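You operate a simulated robot arm through the tools that you are given. There is no shell and no other tool.

You are at the controls of a simulated two-armed robot. One attempt, no reset.

Task
Run the green cord round the red and yellow pegs, the purple round the blue peg.
Fine: each cable goes round those pegs only; each plug goes home in the clip of its colour, lever closed; then tug each till its window turns green; leave the white cord alone.

The check looks at the end state, three seconds after you hand in, the way a careful person would. Anything else that was tipped, shoved, dropped, spilled or broken makes it a failure.

Robot
Two 7-joint arms with two-finger parallel grippers on one trunk that stands fixed in place. Base frame: the origin is at the foot of the trunk, x ahead of it, y to its left, z up. Units: m, degrees, N and s.
The left shoulder is at [0.05, 0.209, 1.146], the right one opposite. With the tool pointing down near the work surface each hand reaches from about 0.24 to 0.9 m from the base axis, measured 20 degrees to its own side. Payload 4.4 kg a hand.
Tool frame (each hand has its own): the origin (TCP) lies between the finger pads and is the grasp point; the fingertips stand 0.023 m ahead of it; z points along the fingers, y is the line along which they close. The gripper opens to 0.094 m. The fingers are 0.038 m wide and 0.01 m thick; the gripper's body (0.054 by 0.096 m) begins 0.039 m behind the TCP.
Orientation is told as [roll, pitch, yaw] about the base's x, y, z axes, in that order, counted from this pose: with the fingers straight down and closing along the base's y, the tool's x points along the base's -x, its y along +y and its z along -z.

Tools
- The arms move only by the tool play_rows. It takes "left_motion", "right_motion" or both (then of equal length, played together; a hand with none holds still); each is a list of rows, each a list of 7 numbers: the opening, from 0 (shut) to 1 (fully open), then the shift along the base's x, y, z in cm, then the turn, a rotation vector about the base's x, y, z in degrees. In form: [[hand, dx, dy, dz, ax, ay, az], ...]. A call has 1 to 20 rows; each row shifts and turns the commanded pose from where the row before left it. Rows are played at 5 a second. More than 0.05 m and 8.6 degrees between two rows, or a gripper value outside its range, and nothing of the call is played. A pose out of reach is approached as far as the arm can. The call stops where the force on the tool passes 90 N (or 10 N more than at its start, if that is more) or the arm is blocked; 0.2 s more then pass. Each finger travels about 0.108 m/s and halts on what it meets, pressing with about 33 N; the grip force reading is that of the motor and also rises with nothing between the fingers. The clock runs only during rows and for 0.2 s after the last one: add rows that do not move to give the fingers time. The reply holds the time, the measured pose of the TCP, the force on the tool along the base axes, the opening and the grip force, in the units named above and with some noise, with the torque about the TCP (base axes, N m) and any sound that the robot's microphone picked up.
- Cameras (640 x 400 px; columns grow to the right, rows downward): "scene" is now at [0.1421, -0.0567, 1.3367]; the picture's right is [-0.59, -0.81, 0.00], its down [-0.31, 0.22, -0.92] and it looks along [0.75, -0.55, -0.38] (base axes); focal length 308 px, centre (320, 200). "left" rides on the left gripper at [0.086, -0.016, -0.074] in its tool frame; the picture's right is [0.18, 0.98, 0.00], its down [-0.58, 0.11, -0.81] and it looks along [-0.79, 0.15, 0.59] (tool axes); focal length 243 px, centre (320, 200). "right" rides on the right gripper at [0.086, 0.016, -0.074] in its tool frame; the picture's right is [-0.18, 0.98, 0.00], its down [-0.58, -0.11, -0.81] and it looks along [-0.79, -0.15, 0.59] (tool axes); focal length 243 px, centre (320, 200). There is no depth. A picture from a camera that has moved, and an enlarged one, comes with that camera's place and axes in the base frame and with its lens.
- capture(camera): a new picture of that camera. The clock stands still meanwhile.
- move_column(by): slides the trunk up (or, below 0, down) by that many m; the arms and the scene camera ride with it, the base frame stays. It gives what a move gives, with no picture.
- aim_head(pan, tilt): turns the head with the scene camera to pan (to the left, within 80 degrees either way) and tilt (down, from -29 to 69), counted from straight ahead of the robot. It gives what a move gives.
- inspect(camera, box): a new picture of the part [left, top, right, bottom] of that camera's present view, enlarged. The clock stands still meanwhile.
- finish_job(): hands the job in; it is judged then, once.

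Places have to be worked out from the pictures, the camera data and where the tool is seen. Open the grippers and draw the arms clear of the work before you hand the job in, unless the task says otherwise.

The tools are called by a JSON object that holds its "method" and its "body". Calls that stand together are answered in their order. play_rows: Moves the arms, as the interface text tells. Its arguments: {"type":"object","properties":{"left_motion":{"type":"array"},"right_motion":{"type":"array"}},"required":[]} The other tools are called the same way: move_column (by) moves the trunk up or down; aim_head (pan, tilt) turns the head that bears the scene camera; capture (camera) takes a picture; inspect (camera, box) takes an enlarged picture of a part of a camera's view; finish_job () hands the job in.

At the start:

```text
t: 0.0
left_tool_pos: [0.5607, -0.0128, 1.151]
left_ee_rot: [0.1, 0.1, 0.1]
left_contact_force: [0.1, -0.5, -0.1]
left_moment: [0.0, -0.02, 0.0]
left_grip_width: 0.0941
left_finger_force: 0.1
right_tool_pos: [0.3398, -0.4529, 1.148]
right_ee_rot: [0.0, 0.0, 0.0]
right_contact_force: [0.3, 1.0, -0.2]
right_moment: [0.0, 0.01, -0.01]
right_grip_width: 0.094
right_finger_force: 0.0
trunk travel left (down, up): [-0.225, 0.338]
head pan, tilt (commanded): [-36.2, 22.4]
```

scene: 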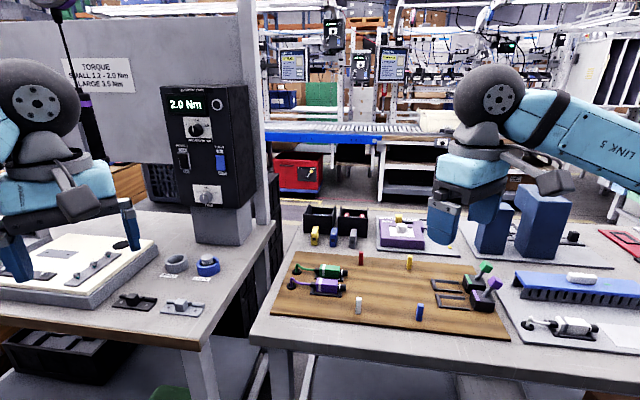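
right: 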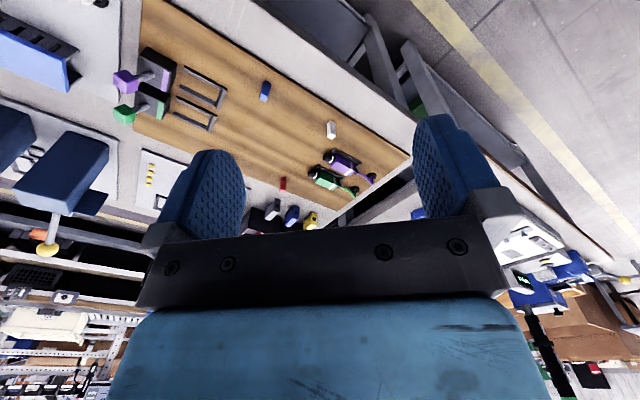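
left: 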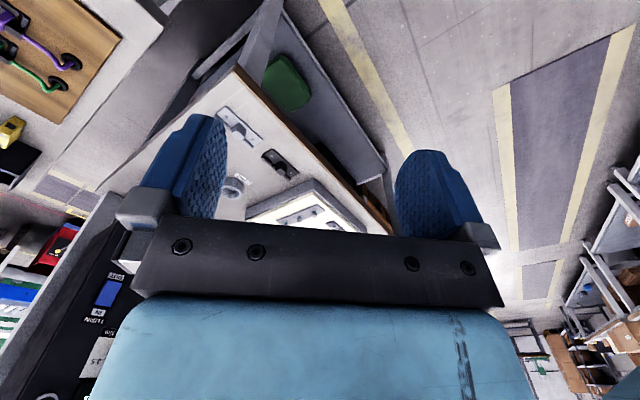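

The board with the pegs, cords and clips is ahead and to the right. I'll take enlarged views of it before moving anything.

{"method": "inspect", "body": {"camera": "scene", "box": [250, 230, 530, 350]}}

{"method": "inspect", "body": {"camera": "right", "box": [90, 20, 430, 230]}}

{"method": "capture", "body": {"camera": "scene"}}

```text
2.29 times, centred on (390, 290) of scene
camera zoom: at [0.1421, -0.0567, 1.3367], right [-0.59, -0.81, 0.0], down [-0.31, 0.22, -0.92], along [0.75, -0.55, -0.38], focal length 704 px, centre (160, -6)
```

zoom: 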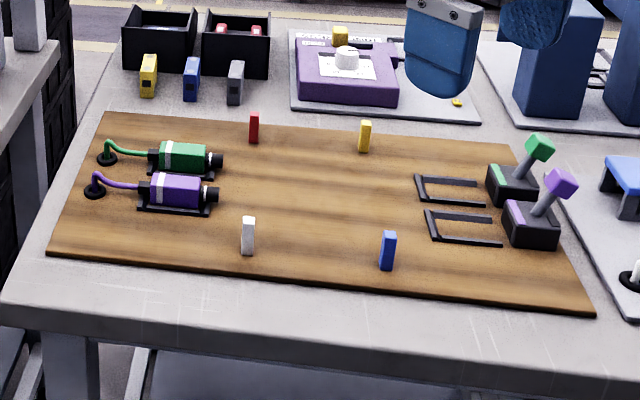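

```text
1.88 times, centred on (260, 125) of right
camera zoom: at [0.2542, -0.4362, 1.2224], right [0.18, 0.98, 0.0], down [0.58, -0.11, 0.81], along [0.79, -0.15, -0.59], focal length 457 px, centre (433, 341)
```

zoom: 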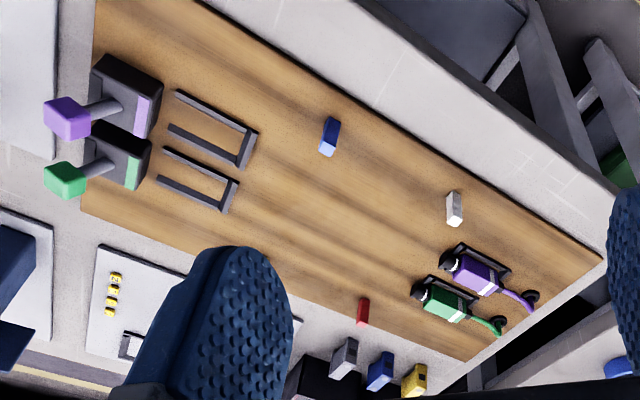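

```text
taken
camera scene: at [0.1421, -0.0567, 1.3367], right [-0.59, -0.81, 0.0], down [-0.31, 0.22, -0.92], along [0.75, -0.55, -0.38], focal length 308 px, centre (320, 200)
```

scene: 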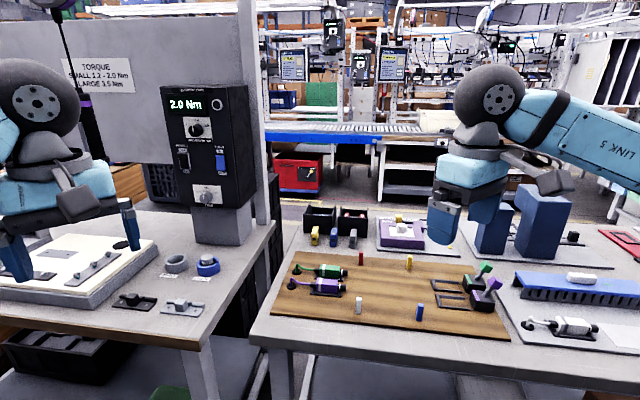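

I triangulated the red peg at about (0.707, -0.62, 0.80). The board is turned about 45°, with the plugs at the far-left end and the clips at the right end. I'll bring the right hand closer, staying high, so its camera can see the plugs.

{"method": "play_rows", "body": {"right_motion": [[1, 3.2, -0.1, -3, 0, 0, 0], [1, 3.2, -0.1, -3, 0, 0, 0], [1, 3.2, -0.1, -3, 0, 0, 0], [1, 3.2, -0.1, -3, 0, 0, 0], [1, 3.2, -0.1, -3, 0, 0, 0], [1, 0, 0, 0, 0, 0, 0]]}}

{"method": "capture", "body": {"camera": "right"}}

{"method": "capture", "body": {"camera": "scene"}}

```text
t: 1.4
left_tool_pos: [0.5603, -0.0134, 1.151]
left_ee_rot: [0.0, -0.1, 0.0]
left_contact_force: [-0.2, 0.3, 0.4]
left_moment: [0.0, -0.02, 0.04]
left_grip_width: 0.0939
left_finger_force: 0.0
right_tool_pos: [0.4987, -0.4581, 0.9977]
right_ee_rot: [0.1, -0.1, 0.0]
right_contact_force: [0.2, -0.7, -0.4]
right_moment: [-0.03, 0.0, 0.0]
right_grip_width: 0.0941
right_finger_force: 0.1
trunk travel left (down, up): [-0.225, 0.338]
head pan, tilt (commanded): [-36.2, 22.4]
```

```text
taken
camera right: at [0.4124, -0.4402, 1.0715], right [0.18, 0.98, 0.0], down [0.58, -0.11, 0.81], along [0.79, -0.15, -0.59], focal length 243 px, centre (320, 200)
```

right: 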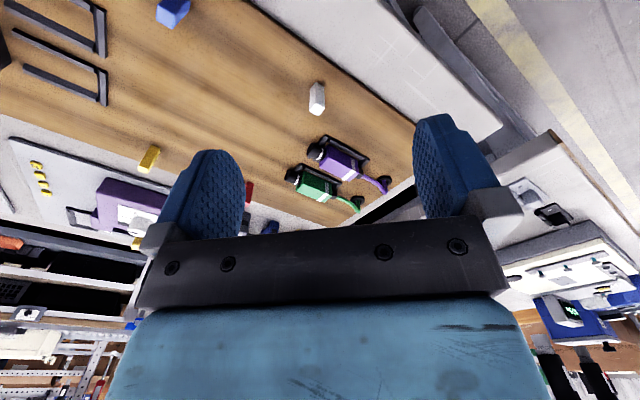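

```text
taken
camera scene: at [0.1412, -0.0566, 1.3368], right [-0.59, -0.81, 0.0], down [-0.31, 0.22, -0.93], along [0.75, -0.55, -0.38], focal length 308 px, centre (320, 200)
```

scene: 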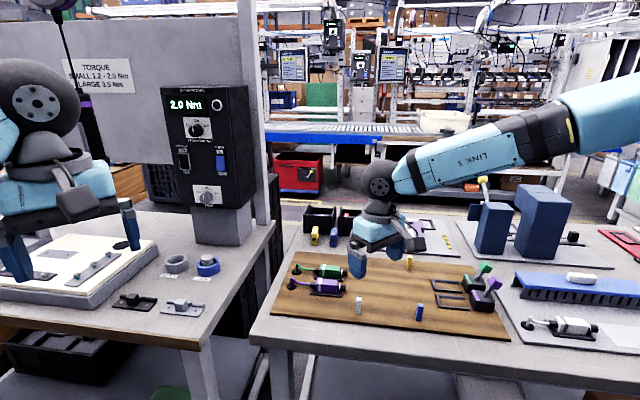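

{"method": "inspect", "body": {"camera": "right", "box": [240, 60, 440, 240]}}

{"method": "inspect", "body": {"camera": "right", "box": [0, 0, 200, 130]}}

{"method": "inspect", "body": {"camera": "scene", "box": [265, 250, 365, 325]}}

{"method": "inspect", "body": {"camera": "scene", "box": [410, 250, 530, 330]}}

```text
2.22 times, centred on (340, 150) of right
camera zoom: at [0.4124, -0.4402, 1.0715], right [0.18, 0.98, 0.0], down [0.58, -0.11, 0.81], along [0.79, -0.15, -0.59], focal length 539 px, centre (276, 311)
```

zoom: 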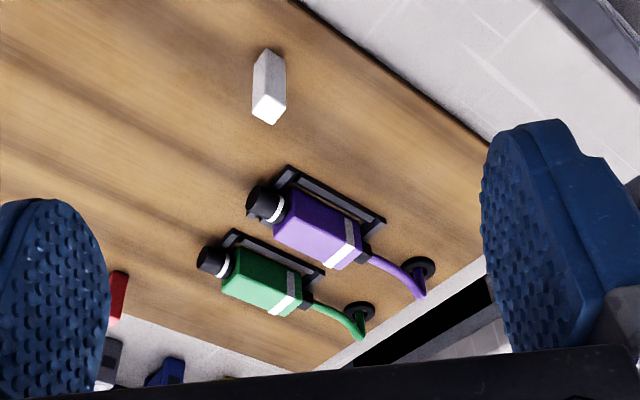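

```text
3.08 times, centred on (100, 65) of right
camera zoom: at [0.4124, -0.4402, 1.0715], right [0.18, 0.98, 0.0], down [0.58, -0.11, 0.81], along [0.79, -0.15, -0.59], focal length 746 px, centre (997, 615)
```

zoom: 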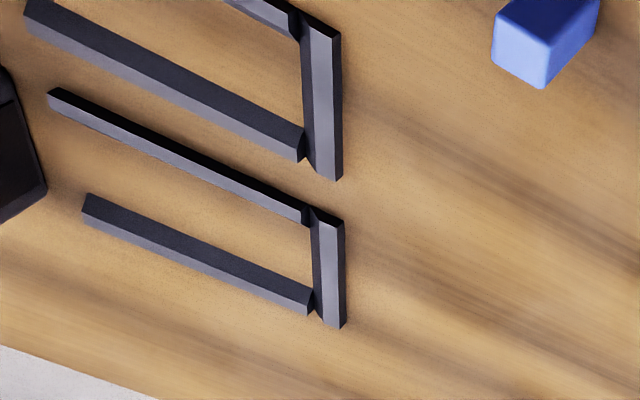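

```text
5.33 times, centred on (315, 288) of scene
camera zoom: at [0.1412, -0.0566, 1.3368], right [-0.59, -0.81, 0.0], down [-0.31, 0.22, -0.93], along [0.75, -0.55, -0.38], focal length 1643 px, centre (347, -267)
```

zoom: 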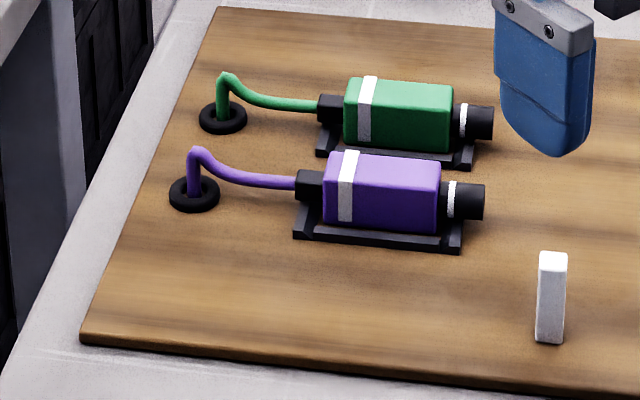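

```text
5.00 times, centred on (470, 290) of scene
camera zoom: at [0.1412, -0.0566, 1.3368], right [-0.59, -0.81, 0.0], down [-0.31, 0.22, -0.93], along [0.75, -0.55, -0.38], focal length 1540 px, centre (-430, -250)
```

zoom: 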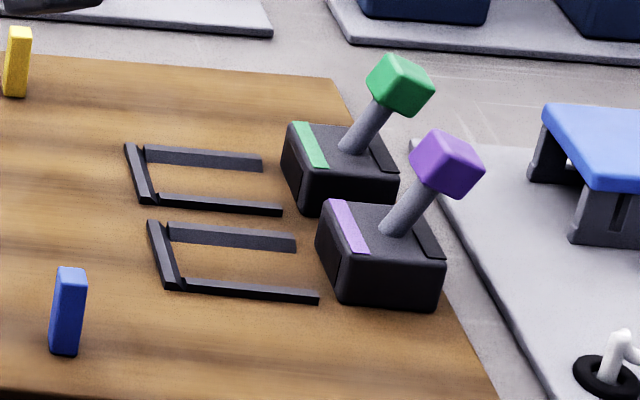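

The scene zooms render sharply, so I'll zoom further in on the clips, plugs, anchors and the white cord's fixture to understand the mechanism.

{"method": "inspect", "body": {"camera": "scene", "box": [455, 255, 511, 290]}}

{"method": "inspect", "body": {"camera": "scene", "box": [460, 272, 516, 318]}}

{"method": "inspect", "body": {"camera": "scene", "box": [505, 260, 640, 350]}}

{"method": "inspect", "body": {"camera": "scene", "box": [285, 255, 360, 305]}}

```text
11.43 times, centred on (483, 272) of scene
camera zoom: at [0.1412, -0.0566, 1.3368], right [-0.59, -0.81, 0.0], down [-0.31, 0.22, -0.93], along [0.75, -0.55, -0.38], focal length 3520 px, centre (-1543, -629)
```

zoom: 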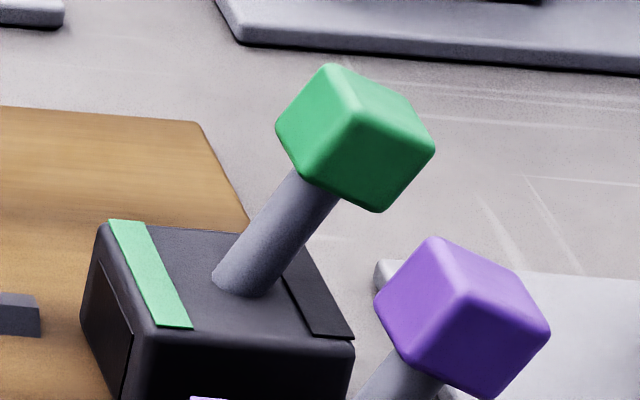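

```text
8.70 times, centred on (488, 295) of scene
camera zoom: at [0.1412, -0.0566, 1.3368], right [-0.59, -0.81, 0.0], down [-0.31, 0.22, -0.93], along [0.75, -0.55, -0.38], focal length 2679 px, centre (-1141, -626)
```

zoom: 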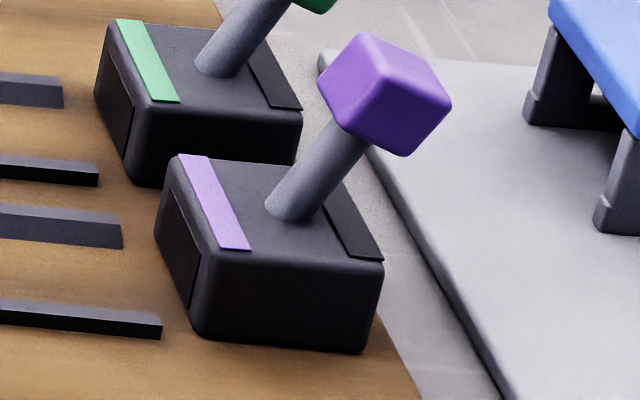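

```text
4.44 times, centred on (572, 305) of scene
camera zoom: at [0.1412, -0.0566, 1.3368], right [-0.59, -0.81, 0.0], down [-0.31, 0.22, -0.93], along [0.75, -0.55, -0.38], focal length 1369 px, centre (-802, -267)
```

zoom: 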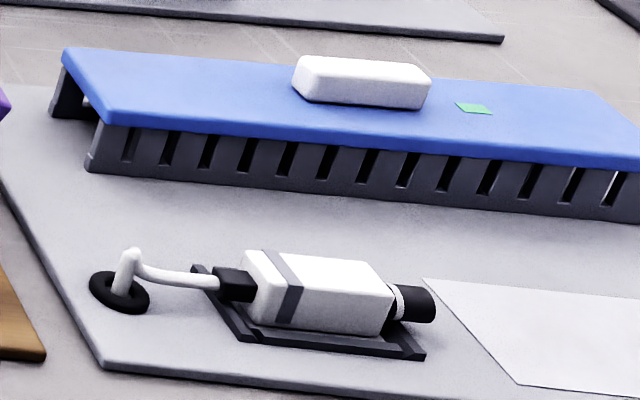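

```text
8.00 times, centred on (322, 280) of scene
camera zoom: at [0.1412, -0.0566, 1.3368], right [-0.59, -0.81, 0.0], down [-0.31, 0.22, -0.93], along [0.75, -0.55, -0.38], focal length 2464 px, centre (300, -440)
```

zoom: 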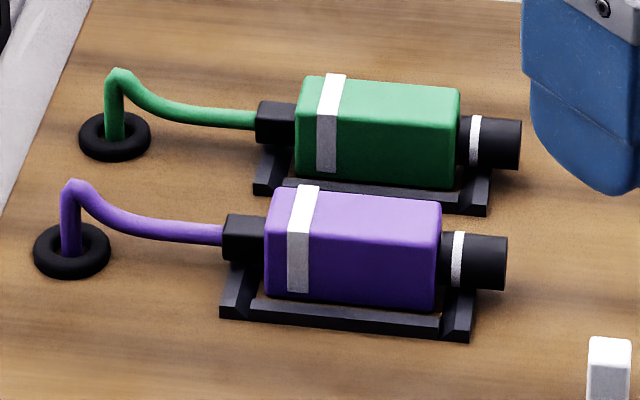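

Each plug has a coloured body, a black nose and a cord relief, and sits in a shallow cradle. I'll zoom further from both cameras to get the plug's dimensions.

{"method": "inspect", "body": {"camera": "scene", "box": [310, 258, 350, 283]}}

{"method": "inspect", "body": {"camera": "right", "box": [280, 130, 400, 205]}}

{"method": "inspect", "body": {"camera": "scene", "box": [425, 268, 473, 298]}}

```text
16.00 times, centred on (330, 270) of scene
camera zoom: at [0.1412, -0.0566, 1.3368], right [-0.59, -0.81, 0.0], down [-0.31, 0.22, -0.93], along [0.75, -0.55, -0.38], focal length 4929 px, centre (160, -928)
```

zoom: 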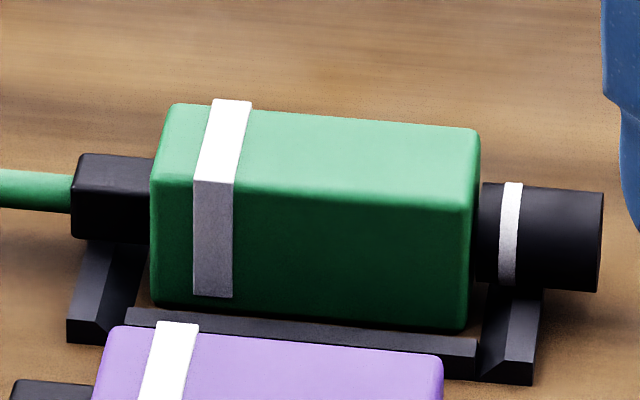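

```text
5.33 times, centred on (340, 168) of right
camera zoom: at [0.4124, -0.4402, 1.0715], right [0.18, 0.98, 0.0], down [0.58, -0.11, 0.81], along [0.79, -0.15, -0.59], focal length 1294 px, centre (213, 373)
```

zoom: 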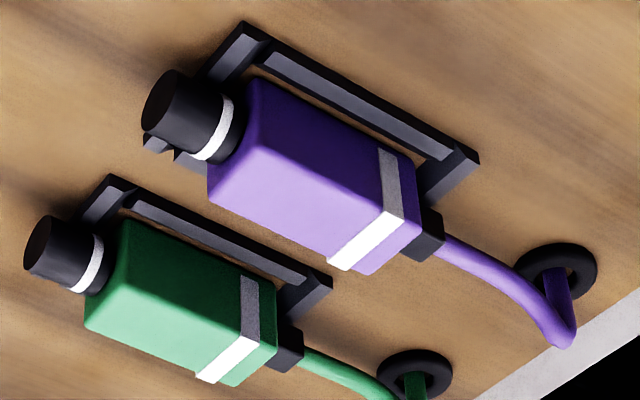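

```text
13.33 times, centred on (449, 283) of scene
camera zoom: at [0.1412, -0.0566, 1.3368], right [-0.59, -0.81, 0.0], down [-0.31, 0.22, -0.93], along [0.75, -0.55, -0.38], focal length 4107 px, centre (-1400, -907)
```

zoom: 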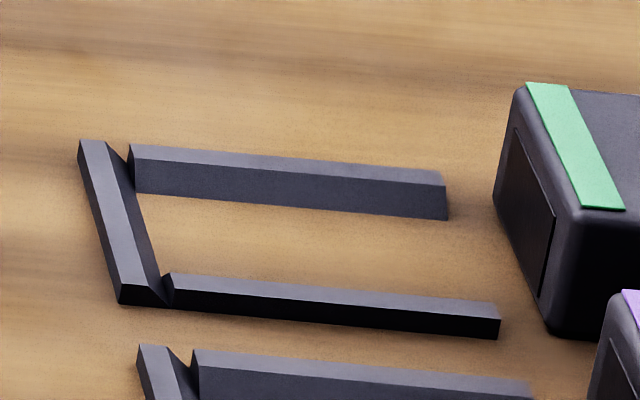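

Measurements so far (board top z≈0.80, along-board axis e1≈(-0.707,-0.707)):
- The plug bodies are about 2.5 cm square, 5.5 cm long and lie along e1.
- The clip faces are about 46 cm from the anchors.

To keep the hand camera away from the levers I want yaw -135°, so I'll test whether the wrist gets there in free air.

{"method": "play_rows", "body": {"right_motion": [[1, 0, 0, 1, 0, 0, -8], [1, 0, 0, 1, 0, 0, -8], [1, 0, 0, 1, 0, 0, -8], [1, 0, 0, 1, 0, 0, -8], [1, 0, 0, 1, 0, 0, -8], [1, 0, 0, 0, 0, 0, -8], [1, 0, 0, 0, 0, 0, -8], [1, 0, 0, 0, 0, 0, -8], [1, 0, 0, 0, 0, 0, -8], [1, 0, 0, 0, 0, 0, -8], [1, 0, 0, 0, 0, 0, -8], [1, 0, 0, 0, 0, 0, -8], [1, 0, 0, 0, 0, 0, -8], [1, 0, 0, 0, 0, 0, -8], [1, 0, 0, 0, 0, 0, -8], [1, 0, 0, 0, 0, 0, -8], [1, 0, 0, 0, 0, 0, -7], [1, 0, 0, 0, 0, 0, 0]]}}

{"method": "capture", "body": {"camera": "scene"}}

{"method": "capture", "body": {"camera": "right"}}

```text
t: 5.2
left_tool_pos: [0.561, -0.0139, 1.1506]
left_ee_rot: [0.0, 0.0, 0.0]
left_contact_force: [-0.7, 0.7, -0.1]
left_moment: [-0.01, 0.04, -0.02]
left_grip_width: 0.0941
left_finger_force: 0.1
right_tool_pos: [0.4996, -0.4576, 1.0473]
right_ee_rot: [0.0, -0.1, -134.9]
right_contact_force: [1.3, -0.2, -0.4]
right_moment: [-0.02, 0.01, 0.04]
right_grip_width: 0.0943
right_finger_force: 0.1
trunk travel left (down, up): [-0.225, 0.338]
head pan, tilt (commanded): [-36.2, 22.4]
```

```text
taken
camera scene: at [0.1421, -0.0568, 1.3366], right [-0.59, -0.81, 0.0], down [-0.31, 0.23, -0.92], along [0.75, -0.55, -0.38], focal length 308 px, centre (320, 200)
```

scene: 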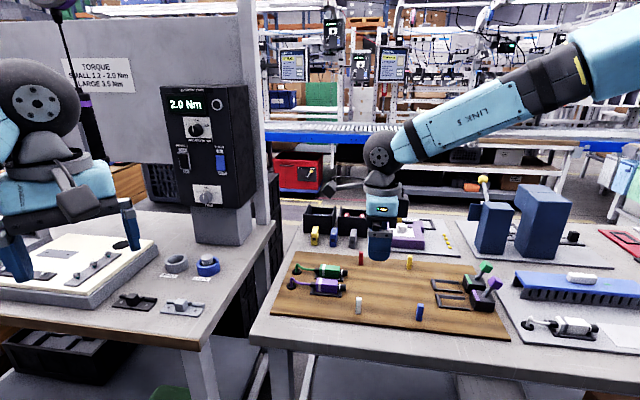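

```text
taken
camera right: at [0.5733, -0.4077, 1.1222], right [0.56, -0.83, 0.0], down [-0.49, -0.33, 0.81], along [-0.67, -0.45, -0.59], focal length 243 px, centre (320, 200)
```

right: 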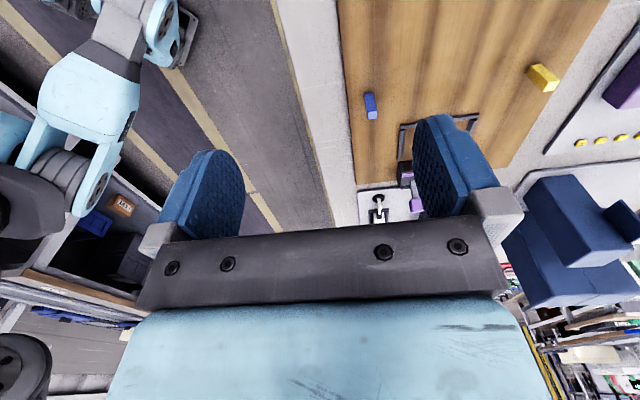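

Yaw -135° is reachable. Next I'll check, still empty and above the pegs, that the hand reaches outside the red peg.

{"method": "play_rows", "body": {"right_motion": [[1, 2.86, -2.34, -1.84, 0, 0, 0], [1, 2.86, -2.34, -1.84, 0, 0, 0], [1, 2.86, -2.34, -1.84, 0, 0, 0], [1, 2.86, -2.34, -1.84, 0, 0, 0], [1, 2.86, -2.34, -1.84, 0, 0, 0], [1, 2.86, -2.34, -1.84, 0, 0, 0], [1, 2.86, -2.34, -1.84, 0, 0, 0], [1, 2.86, -2.34, -1.84, 0, 0, 0], [1, 0, 0, 0, 0, 0, 0]]}}

{"method": "capture", "body": {"camera": "scene"}}

{"method": "capture", "body": {"camera": "right"}}

```text
t: 7.2
left_tool_pos: [0.5608, -0.014, 1.149]
left_ee_rot: [0.1, 0.0, 0.0]
left_contact_force: [-0.8, -0.5, -0.2]
left_moment: [0.0, 0.03, 0.0]
left_grip_width: 0.094
left_finger_force: 0.1
right_tool_pos: [0.7108, -0.6362, 0.9126]
right_ee_rot: [-0.1, 0.0, -134.8]
right_contact_force: [0.5, -0.6, -0.1]
right_moment: [0.0, 0.03, 0.0]
right_grip_width: 0.0939
right_finger_force: 0.0
right hand out of reach, approached as far as the arm can: row 8
trunk travel left (down, up): [-0.225, 0.338]
head pan, tilt (commanded): [-36.2, 22.4]
```

```text
taken
camera scene: at [0.1426, -0.0574, 1.3366], right [-0.59, -0.81, 0.0], down [-0.31, 0.23, -0.92], along [0.75, -0.55, -0.38], focal length 308 px, centre (320, 200)
```

scene: 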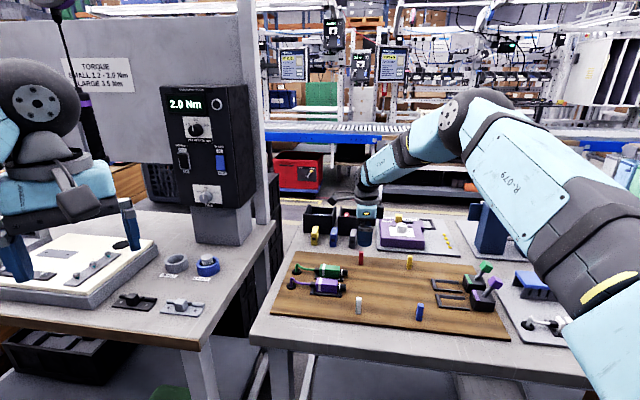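

```text
taken
camera right: at [0.7838, -0.5853, 0.9861], right [0.57, -0.82, 0.0], down [-0.49, -0.33, 0.81], along [-0.66, -0.46, -0.59], focal length 243 px, centre (320, 200)
```

right: 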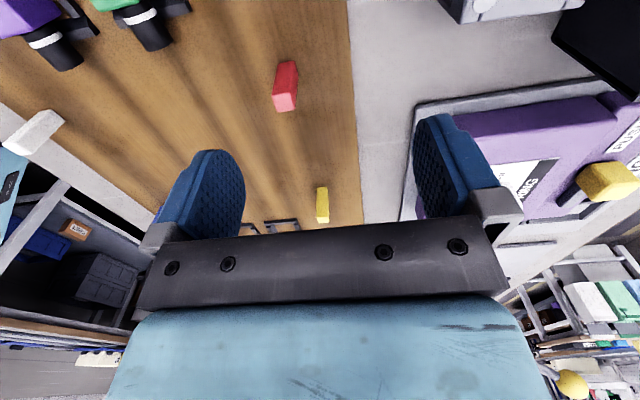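

Reach stops about 1–2 cm short with the tool vertical. Tilting the fingers outward, which only rolls the plug about its own axis, should gain about 4 cm. I'll test that empty, above the peg tops, with the fingers partly closed.

{"method": "play_rows", "body": {"right_motion": [[0.5, 0, 0, 0, -5.6, -5.6, 0], [0.4, 0, 0, 0, -5.6, -5.6, 0], [0.4, 0, 0, 0, 0, 0, 0]]}}

```text
t: 8.0
left_tool_pos: [0.5605, -0.0133, 1.151]
left_ee_rot: [0.0, 0.0, 0.0]
left_contact_force: [0.5, 0.3, 0.5]
left_moment: [-0.02, -0.02, -0.02]
left_grip_width: 0.0941
left_finger_force: 0.1
right_tool_pos: [0.7087, -0.6344, 0.9117]
right_ee_rot: [15.9, -0.1, -134.9]
right_contact_force: [0.1, 0.3, 0.1]
right_moment: [0.02, -0.01, -0.03]
right_grip_width: 0.0375
right_finger_force: 0.0
trunk travel left (down, up): [-0.225, 0.338]
head pan, tilt (commanded): [-36.2, 22.4]
```

The tilt worked and the position held. Now I'll move to just outside the red peg, at z≈0.87.

{"method": "play_rows", "body": {"right_motion": [[0.4, 1.2, -0.7, -1.4, 0, 0, 0], [0.4, 1.1, -0.7, -1.4, 0, 0, 0], [0.4, 0, 0, -1.4, 0, 0, 0], [0.4, 0, 0, 0, 0, 0, 0]]}}

{"method": "inspect", "body": {"camera": "scene", "box": [280, 180, 440, 280]}}

{"method": "capture", "body": {"camera": "right"}}

```text
t: 9.0
left_tool_pos: [0.5622, -0.0138, 1.1506]
left_ee_rot: [0.0, -0.1, 0.0]
left_contact_force: [-0.3, -0.1, -0.1]
left_moment: [-0.01, 0.03, 0.01]
left_grip_width: 0.094
left_finger_force: 0.0
right_tool_pos: [0.7233, -0.6446, 0.8814]
right_ee_rot: [15.9, 0.0, -135.0]
right_contact_force: [-0.4, -0.2, 0.1]
right_moment: [-0.01, 0.01, 0.0]
right_grip_width: 0.0377
right_finger_force: 0.1
right hand out of reach, approached as far as the arm can: row 2, 3
trunk travel left (down, up): [-0.225, 0.338]
head pan, tilt (commanded): [-36.2, 22.4]
```

```text
4.00 times, centred on (360, 230) of scene
camera zoom: at [0.1419, -0.0566, 1.3367], right [-0.59, -0.81, 0.0], down [-0.31, 0.22, -0.92], along [0.75, -0.55, -0.38], focal length 1232 px, centre (160, 80)
```

zoom: 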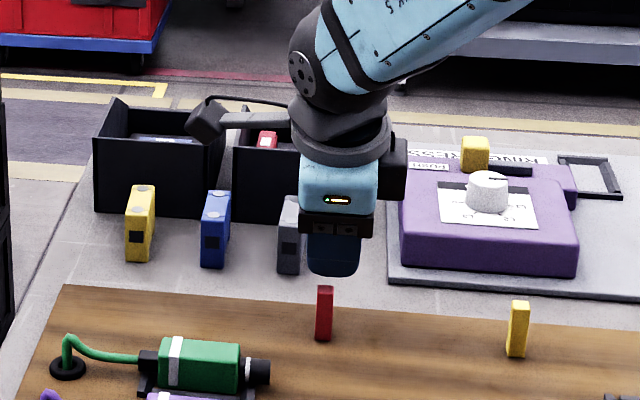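

```text
taken
camera right: at [0.7818, -0.5791, 0.9564], right [0.54, -0.8, 0.27], down [-0.64, -0.18, 0.75], along [-0.55, -0.57, -0.61], focal length 243 px, centre (320, 200)
```

right: 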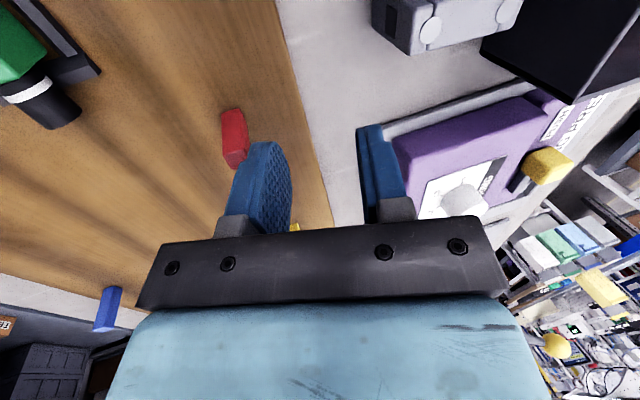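

The hand reached (0.723, -0.645, 0.881), only about 1 cm short. A lower trunk may extend the low reach, so I'll raise both hands 12 cm and lower the trunk by the same amount.

{"method": "play_rows", "body": {"right_motion": [[0.4, -0.7, 0.7, 4, 0, 0, 0], [0.4, -0.7, 0.7, 4, 0, 0, 0], [0.4, -0.7, 0.7, 4, 0, 0, 0], [0.4, 0, 0, 0, 0, 0, 0]], "left_motion": [[1, 0, 0, 4, 0, 0, 0], [1, 0, 0, 4, 0, 0, 0], [1, 0, 0, 4, 0, 0, 0], [1, 0, 0, 0, 0, 0, 0]]}}

{"method": "move_column", "body": {"by": -0.12}}

{"method": "capture", "body": {"camera": "scene"}}

```text
t: 10.0
left_tool_pos: [0.5617, -0.0143, 1.2691]
left_ee_rot: [0.1, 0.0, 0.0]
left_contact_force: [0.2, -0.2, -0.1]
left_moment: [-0.01, 0.05, -0.02]
left_grip_width: 0.0938
left_finger_force: 0.0
right_tool_pos: [0.7027, -0.624, 0.9989]
right_ee_rot: [15.7, -0.2, -135.1]
right_contact_force: [0.0, 0.8, 0.7]
right_moment: [0.01, 0.03, 0.01]
right_grip_width: 0.0377
right_finger_force: 0.1
trunk travel left (down, up): [-0.225, 0.338]
head pan, tilt (commanded): [-36.2, 22.4]
```

```text
t: 11.5
left_tool_pos: [0.5595, -0.0141, 1.1499]
left_ee_rot: [0.0, -0.1, 0.1]
left_contact_force: [0.2, -0.4, 0.6]
left_moment: [-0.02, -0.03, 0.01]
left_grip_width: 0.094
left_finger_force: 0.0
right_tool_pos: [0.7024, -0.6223, 0.8805]
right_ee_rot: [15.9, 0.1, -135.0]
right_contact_force: [0.6, 0.1, 0.1]
right_moment: [0.05, 0.02, 0.0]
right_grip_width: 0.0377
right_finger_force: 0.0
trunk travel left (down, up): [-0.105, 0.458]
head pan, tilt (commanded): [-36.2, 22.4]
```

```text
taken
camera scene: at [0.1418, -0.0566, 1.2168], right [-0.59, -0.81, 0.0], down [-0.31, 0.22, -0.92], along [0.75, -0.55, -0.38], focal length 308 px, centre (320, 200)
```

scene: 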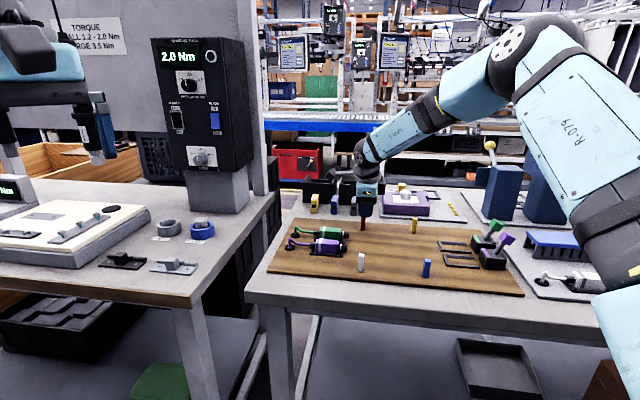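

The trunk is down and the hand is just above the red peg without touching it. I'll test reaching the outside point again at this height.

{"method": "play_rows", "body": {"right_motion": [[0.4, 1.0, -0.9, 0, 0, 0, 0], [0.4, 1.0, -0.9, 0, 0, 0, 0], [0.4, 1.0, -0.8, 0, 0, 0, 0], [0.4, 0, 0, 0, 0, 0, 0]]}}

{"method": "inspect", "body": {"camera": "scene", "box": [280, 150, 440, 250]}}

```text
t: 12.5
left_tool_pos: [0.5609, -0.0129, 1.1513]
left_ee_rot: [0.0, -0.1, 0.0]
left_contact_force: [-0.8, 0.5, -0.2]
left_moment: [-0.04, 0.0, -0.05]
left_grip_width: 0.0936
left_finger_force: 0.0
right_tool_pos: [0.7323, -0.6493, 0.8807]
right_ee_rot: [15.8, 0.0, -135.0]
right_contact_force: [-0.2, -0.1, -0.2]
right_moment: [-0.02, -0.02, -0.01]
right_grip_width: 0.0374
right_finger_force: 0.1
trunk travel left (down, up): [-0.105, 0.458]
head pan, tilt (commanded): [-36.2, 22.4]
```

```text
4.00 times, centred on (360, 200) of scene
camera zoom: at [0.142, -0.0566, 1.2167], right [-0.59, -0.81, 0.0], down [-0.31, 0.22, -0.92], along [0.75, -0.55, -0.38], focal length 1232 px, centre (160, 200)
```

zoom: 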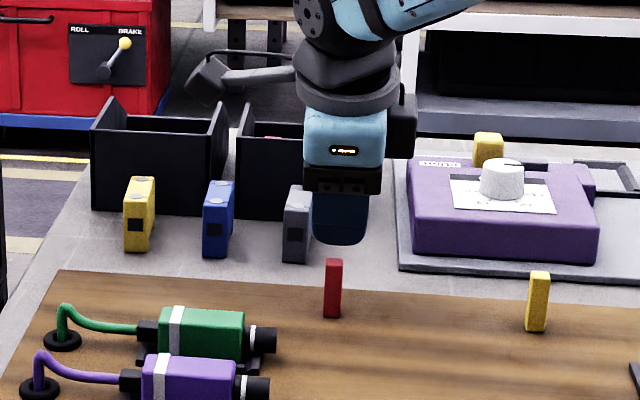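

With the trunk lower the point is reachable. I'll close the empty fingers and check it at carrying height, then come back up.

{"method": "play_rows", "body": {"right_motion": [[0, 0, 0, 0, 0, 0, 0], [0, 0, 0, -1.2, 0, 0, 0], [0, 0, 0, -1.3, 0, 0, 0], [0, 0, 0, -1.0, 0, 0, 0], [0, 0, 0, 0, 0, 0, 0]]}}

{"method": "inspect", "body": {"camera": "scene", "box": [320, 190, 400, 240]}}

{"method": "capture", "body": {"camera": "right"}}

```text
t: 13.7
left_tool_pos: [0.5605, -0.0132, 1.1508]
left_ee_rot: [-0.1, -0.1, 0.0]
left_contact_force: [0.3, -0.1, 0.2]
left_moment: [0.02, 0.0, 0.0]
left_grip_width: 0.0936
left_finger_force: 0.0
right_tool_pos: [0.7323, -0.6488, 0.8444]
right_ee_rot: [15.9, 0.0, -135.0]
right_contact_force: [0.2, 0.3, 0.6]
right_moment: [0.04, 0.02, 0.0]
right_grip_width: 0.0
right_finger_force: 32.5
trunk travel left (down, up): [-0.105, 0.458]
head pan, tilt (commanded): [-36.2, 22.4]
```

```text
8.00 times, centred on (360, 215) of scene
camera zoom: at [0.142, -0.0566, 1.2167], right [-0.59, -0.81, 0.0], down [-0.31, 0.22, -0.92], along [0.75, -0.55, -0.38], focal length 2464 px, centre (0, 80)
```

zoom: 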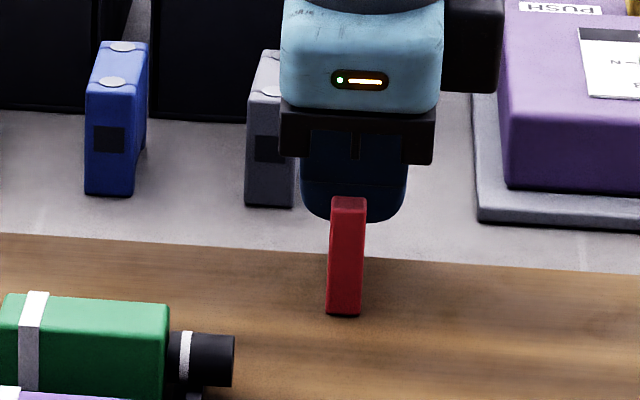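

```text
taken
camera right: at [0.7906, -0.5838, 0.9212], right [0.54, -0.8, 0.27], down [-0.64, -0.18, 0.75], along [-0.55, -0.57, -0.61], focal length 243 px, centre (320, 200)
```

right: 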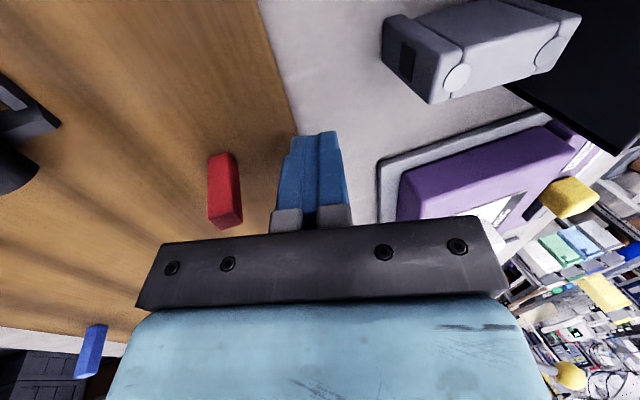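

The low outside route is feasible. Now I'll rise, untilt, and hover above the green plug at about (0.721, -0.511) with a 6 cm opening.

{"method": "play_rows", "body": {"right_motion": [[0, 0, 0, 3, 0, 0, 0], [0, 0, 0, 3, 5.6, 5.6, 0], [0, 0, 0, 3, 5.6, 5.6, 0], [0.3, -0.3, 3.4, 0, 0, 0, 0], [0.64, -0.3, 3.4, 0, 0, 0, 0], [0.64, -0.3, 3.5, 0, 0, 0, 0], [0.64, -0.3, 3.5, 0, 0, 0, 0], [0.64, 0, 0, 0, 0, 0, 0]]}}

{"method": "inspect", "body": {"camera": "scene", "box": [270, 180, 390, 255]}}

{"method": "capture", "body": {"camera": "right"}}

```text
t: 15.5
left_tool_pos: [0.5607, -0.0128, 1.1513]
left_ee_rot: [-0.1, 0.0, -0.1]
left_contact_force: [0.3, 0.6, 0.2]
left_moment: [0.0, 0.03, -0.04]
left_grip_width: 0.0939
left_finger_force: 0.0
right_tool_pos: [0.7185, -0.512, 0.9368]
right_ee_rot: [0.0, 0.1, -134.9]
right_contact_force: [0.3, -0.2, 0.1]
right_moment: [0.02, 0.01, 0.0]
right_grip_width: 0.0603
right_finger_force: 0.1
trunk travel left (down, up): [-0.105, 0.458]
head pan, tilt (commanded): [-36.2, 22.4]
```

```text
5.33 times, centred on (330, 218) of scene
camera zoom: at [0.1422, -0.0568, 1.2166], right [-0.59, -0.81, 0.0], down [-0.31, 0.23, -0.92], along [0.75, -0.55, -0.38], focal length 1643 px, centre (267, 107)
```

zoom: 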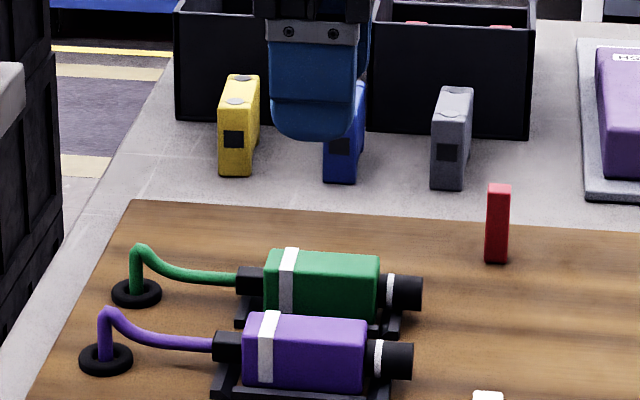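

```text
taken
camera right: at [0.7931, -0.4612, 1.0102], right [0.57, -0.82, 0.0], down [-0.49, -0.33, 0.81], along [-0.67, -0.46, -0.59], focal length 243 px, centre (320, 200)
```

right: 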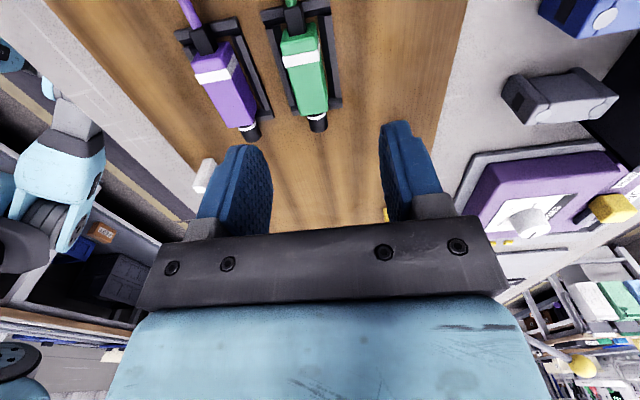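

The hand camera puts the green plug's axis about 9 mm closer to the robot than my scene estimate, so the board may sit a little above 0.80. I'll zoom with both cameras to pin this down before descending.

{"method": "inspect", "body": {"camera": "right", "box": [220, 0, 380, 140]}}

{"method": "inspect", "body": {"camera": "scene", "box": [285, 220, 355, 258]}}

```text
2.86 times, centred on (300, 70) of right
camera zoom: at [0.7931, -0.4612, 1.0102], right [0.57, -0.82, 0.0], down [-0.49, -0.33, 0.81], along [-0.67, -0.46, -0.59], focal length 693 px, centre (377, 571)
```

zoom: 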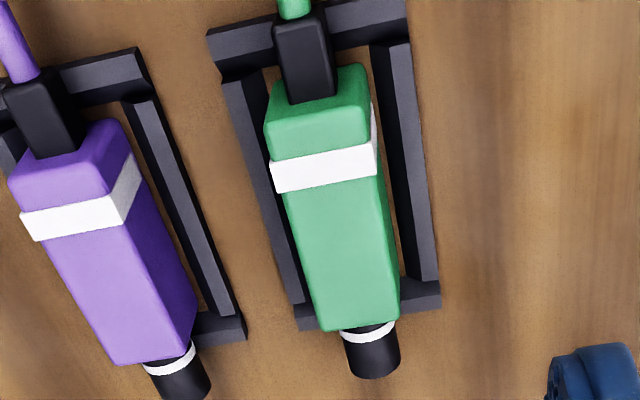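

```text
9.14 times, centred on (320, 239) of scene
camera zoom: at [0.1422, -0.0568, 1.2166], right [-0.59, -0.81, 0.0], down [-0.31, 0.23, -0.92], along [0.75, -0.55, -0.38], focal length 2816 px, centre (320, -157)
```

zoom: 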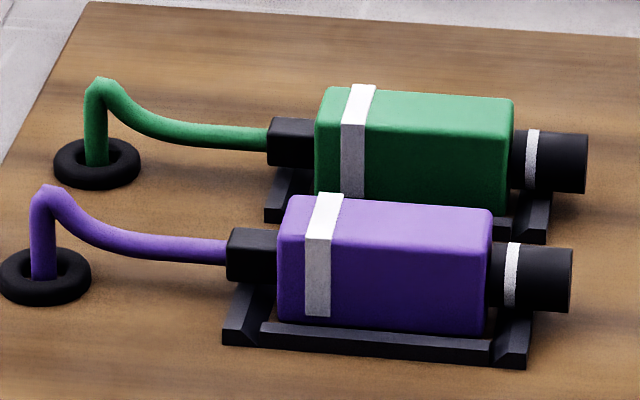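

Triangulating both views puts the green body's top centre at about (0.711, -0.507, 0.834), so the board top is about 0.807. I'll correct sideways, lower to a hover with the tips above the plug, and check alignment.

{"method": "play_rows", "body": {"right_motion": [[0.64, -0.43, 0.79, 0, 0, 0, 0], [0.64, 0, 0, -2.8, 0, 0, 0], [0.64, 0, 0, -2.8, 0, 0, 0], [0.64, 0, 0, 0, 0, 0, 0]]}}

{"method": "inspect", "body": {"camera": "right", "box": [180, 0, 460, 175]}}

{"method": "inspect", "body": {"camera": "scene", "box": [275, 200, 371, 260]}}

```text
t: 16.5
left_tool_pos: [0.5622, -0.0131, 1.1506]
left_ee_rot: [0.0, -0.1, 0.0]
left_contact_force: [-0.7, 0.1, 0.0]
left_moment: [0.05, -0.01, -0.01]
left_grip_width: 0.094
left_finger_force: 0.1
right_tool_pos: [0.7155, -0.5034, 0.8794]
right_ee_rot: [0.2, 0.0, -135.0]
right_contact_force: [0.2, -1.6, -0.4]
right_moment: [-0.01, -0.01, 0.01]
right_grip_width: 0.0601
right_finger_force: 0.0
trunk travel left (down, up): [-0.105, 0.458]
head pan, tilt (commanded): [-36.2, 22.4]
```

```text
2.29 times, centred on (320, 88) of right
camera zoom: at [0.7883, -0.4534, 0.9536], right [0.57, -0.82, 0.0], down [-0.49, -0.33, 0.81], along [-0.66, -0.46, -0.59], focal length 555 px, centre (320, 457)
```

zoom: 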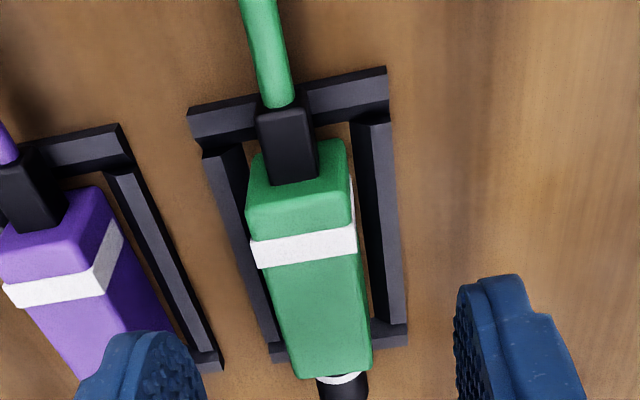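

```text
6.67 times, centred on (323, 230) of scene
camera zoom: at [0.142, -0.0566, 1.2167], right [-0.59, -0.81, 0.0], down [-0.31, 0.22, -0.92], along [0.75, -0.55, -0.38], focal length 2054 px, centre (300, 0)
```

zoom: 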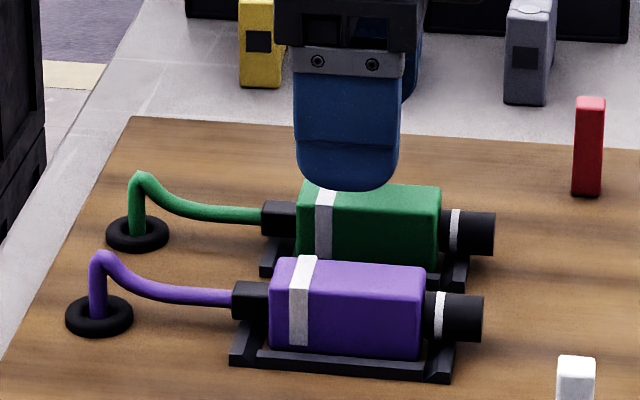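

The plug is centred between the fingers to within about 1.5 mm. I'll make a small correction and descend to z≈0.842, which keeps the tips above the cradle rails.

{"method": "play_rows", "body": {"right_motion": [[0.64, -0.3, -0.13, 0, 0, 0, 0], [0.64, 0, 0, -1.3, 0, 0, 0], [0.64, 0, 0, -1.3, 0, 0, 0], [0.64, 0, 0, -1.1, 0, 0, 0], [0.64, 0, 0, 0, 0, 0, 0]]}}

{"method": "inspect", "body": {"camera": "right", "box": [180, 0, 460, 175]}}

{"method": "inspect", "body": {"camera": "scene", "box": [275, 200, 371, 260]}}

```text
t: 17.7
left_tool_pos: [0.5609, -0.0124, 1.1502]
left_ee_rot: [0.0, 0.0, 0.1]
left_contact_force: [0.0, -0.4, 0.2]
left_moment: [-0.02, 0.02, -0.01]
left_grip_width: 0.0942
left_finger_force: 0.1
right_tool_pos: [0.7123, -0.5055, 0.8417]
right_ee_rot: [-0.1, 0.1, -135.0]
right_contact_force: [0.2, 0.0, -0.4]
right_moment: [0.03, 0.0, 0.0]
right_grip_width: 0.0601
right_finger_force: 0.1
trunk travel left (down, up): [-0.105, 0.458]
head pan, tilt (commanded): [-36.2, 22.4]
```

```text
2.29 times, centred on (320, 88) of right
camera zoom: at [0.7857, -0.4543, 0.9173], right [0.57, -0.82, 0.0], down [-0.49, -0.33, 0.81], along [-0.66, -0.46, -0.59], focal length 555 px, centre (320, 457)
```

zoom: 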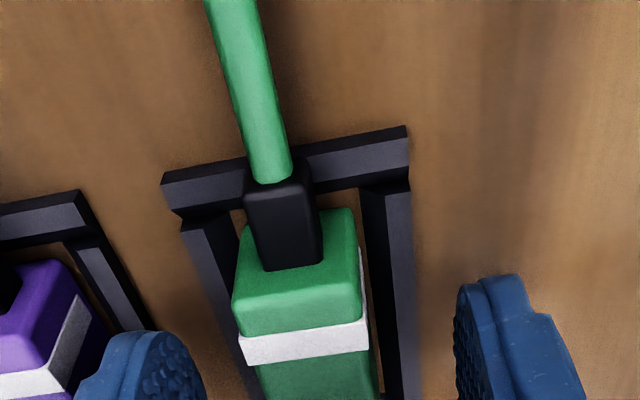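

```text
6.67 times, centred on (323, 230) of scene
camera zoom: at [0.1419, -0.0566, 1.2167], right [-0.59, -0.81, 0.0], down [-0.31, 0.22, -0.92], along [0.75, -0.55, -0.38], focal length 2054 px, centre (300, 0)
```

zoom: 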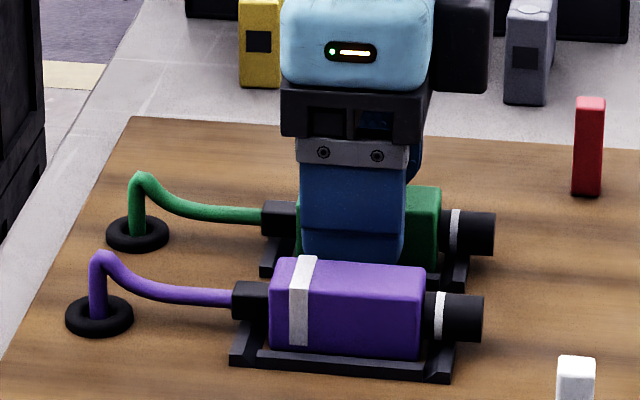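

There's no contact force and the fingers straddle the plug. Closing on it now.

{"method": "play_rows", "body": {"right_motion": [[0.3, 0, 0, 0, 0, 0, 0], [0, 0, 0, 0, 0, 0, 0], [0, 0, 0, 0, 0, 0, 0], [0, 0, 0, 0, 0, 0, 0]]}}

{"method": "inspect", "body": {"camera": "right", "box": [180, 0, 460, 175]}}

{"method": "inspect", "body": {"camera": "scene", "box": [275, 200, 371, 260]}}

```text
t: 18.7
left_tool_pos: [0.5612, -0.0138, 1.1506]
left_ee_rot: [0.0, 0.0, 0.0]
left_contact_force: [0.4, 0.5, -0.1]
left_moment: [-0.01, 0.01, 0.0]
left_grip_width: 0.0939
left_finger_force: 0.0
right_tool_pos: [0.7123, -0.5043, 0.8431]
right_ee_rot: [-0.1, 0.0, -135.0]
right_contact_force: [0.5, -0.7, 0.3]
right_moment: [-0.03, 0.02, 0.04]
right_grip_width: 0.0229
right_finger_force: 33.2
trunk travel left (down, up): [-0.105, 0.458]
head pan, tilt (commanded): [-36.2, 22.4]
```

```text
2.29 times, centred on (320, 88) of right
camera zoom: at [0.7859, -0.4545, 0.9171], right [0.57, -0.82, 0.0], down [-0.49, -0.33, 0.81], along [-0.67, -0.46, -0.59], focal length 555 px, centre (320, 457)
```

zoom: 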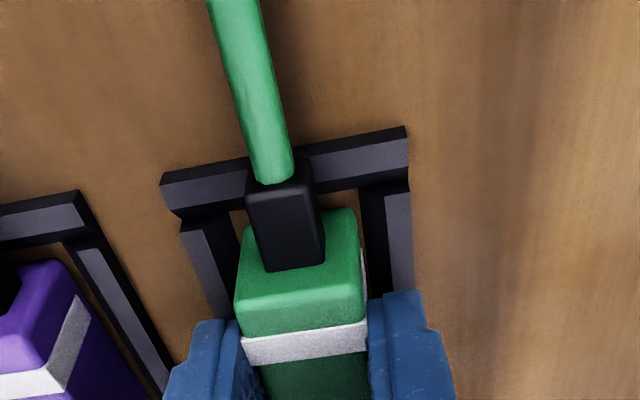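

```text
6.67 times, centred on (323, 230) of scene
camera zoom: at [0.1422, -0.0568, 1.2166], right [-0.59, -0.81, 0.0], down [-0.31, 0.23, -0.92], along [0.75, -0.55, -0.38], focal length 2054 px, centre (300, 0)
```

zoom: 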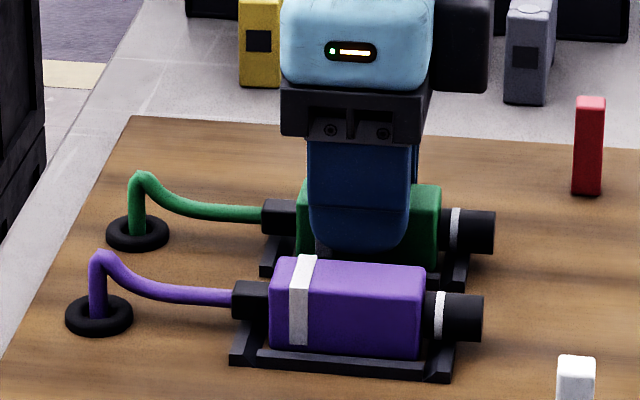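

The green plug is gripped (width 22.9 mm, 33 N). I'll lift it straight up 3 cm and see how the cord behaves.

{"method": "play_rows", "body": {"right_motion": [[0, 0, 0, 1, 0, 0, 0], [0, 0, 0, 1, 0, 0, 0], [0, 0, 0, 1, 0, 0, 0], [0, 0, 0, 0, 0, 0, 0]]}}

{"method": "inspect", "body": {"camera": "scene", "box": [275, 190, 387, 260]}}

{"method": "capture", "body": {"camera": "right"}}

```text
t: 19.7
left_tool_pos: [0.5603, -0.0131, 1.1496]
left_ee_rot: [0.0, 0.1, 0.0]
left_contact_force: [-0.9, -0.5, 0.9]
left_moment: [0.01, 0.01, 0.0]
left_grip_width: 0.094
left_finger_force: 0.0
right_tool_pos: [0.7124, -0.5053, 0.8725]
right_ee_rot: [-0.1, 0.0, -135.0]
right_contact_force: [-0.2, 0.7, -0.7]
right_moment: [-0.04, 0.02, 0.02]
right_grip_width: 0.023
right_finger_force: 33.6
trunk travel left (down, up): [-0.105, 0.458]
head pan, tilt (commanded): [-36.2, 22.4]
```

```text
5.71 times, centred on (331, 225) of scene
camera zoom: at [0.1423, -0.0569, 1.2166], right [-0.59, -0.81, 0.0], down [-0.31, 0.23, -0.92], along [0.75, -0.55, -0.38], focal length 1760 px, centre (257, 57)
```

zoom: 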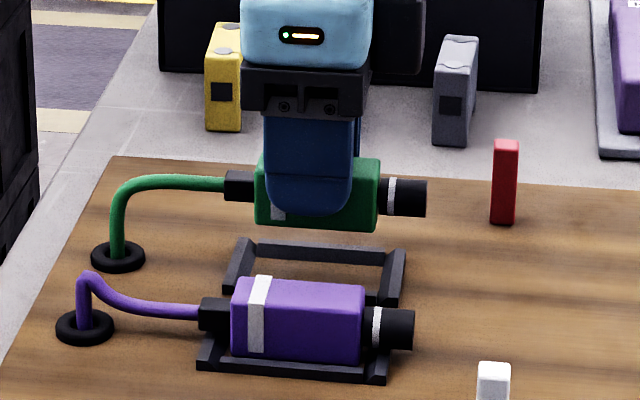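

```text
taken
camera right: at [0.786, -0.4547, 0.9468], right [0.57, -0.82, 0.0], down [-0.49, -0.33, 0.81], along [-0.67, -0.46, -0.59], focal length 243 px, centre (320, 200)
```

right: 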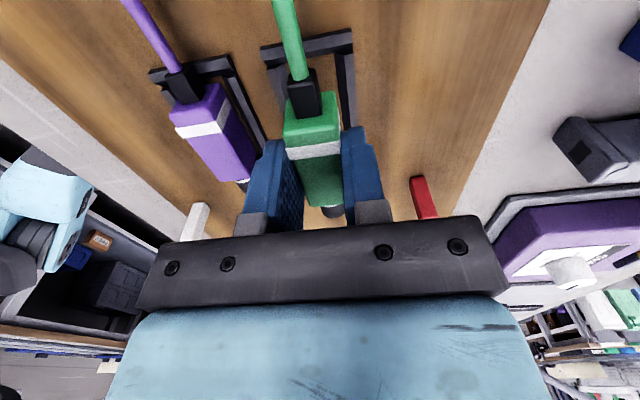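

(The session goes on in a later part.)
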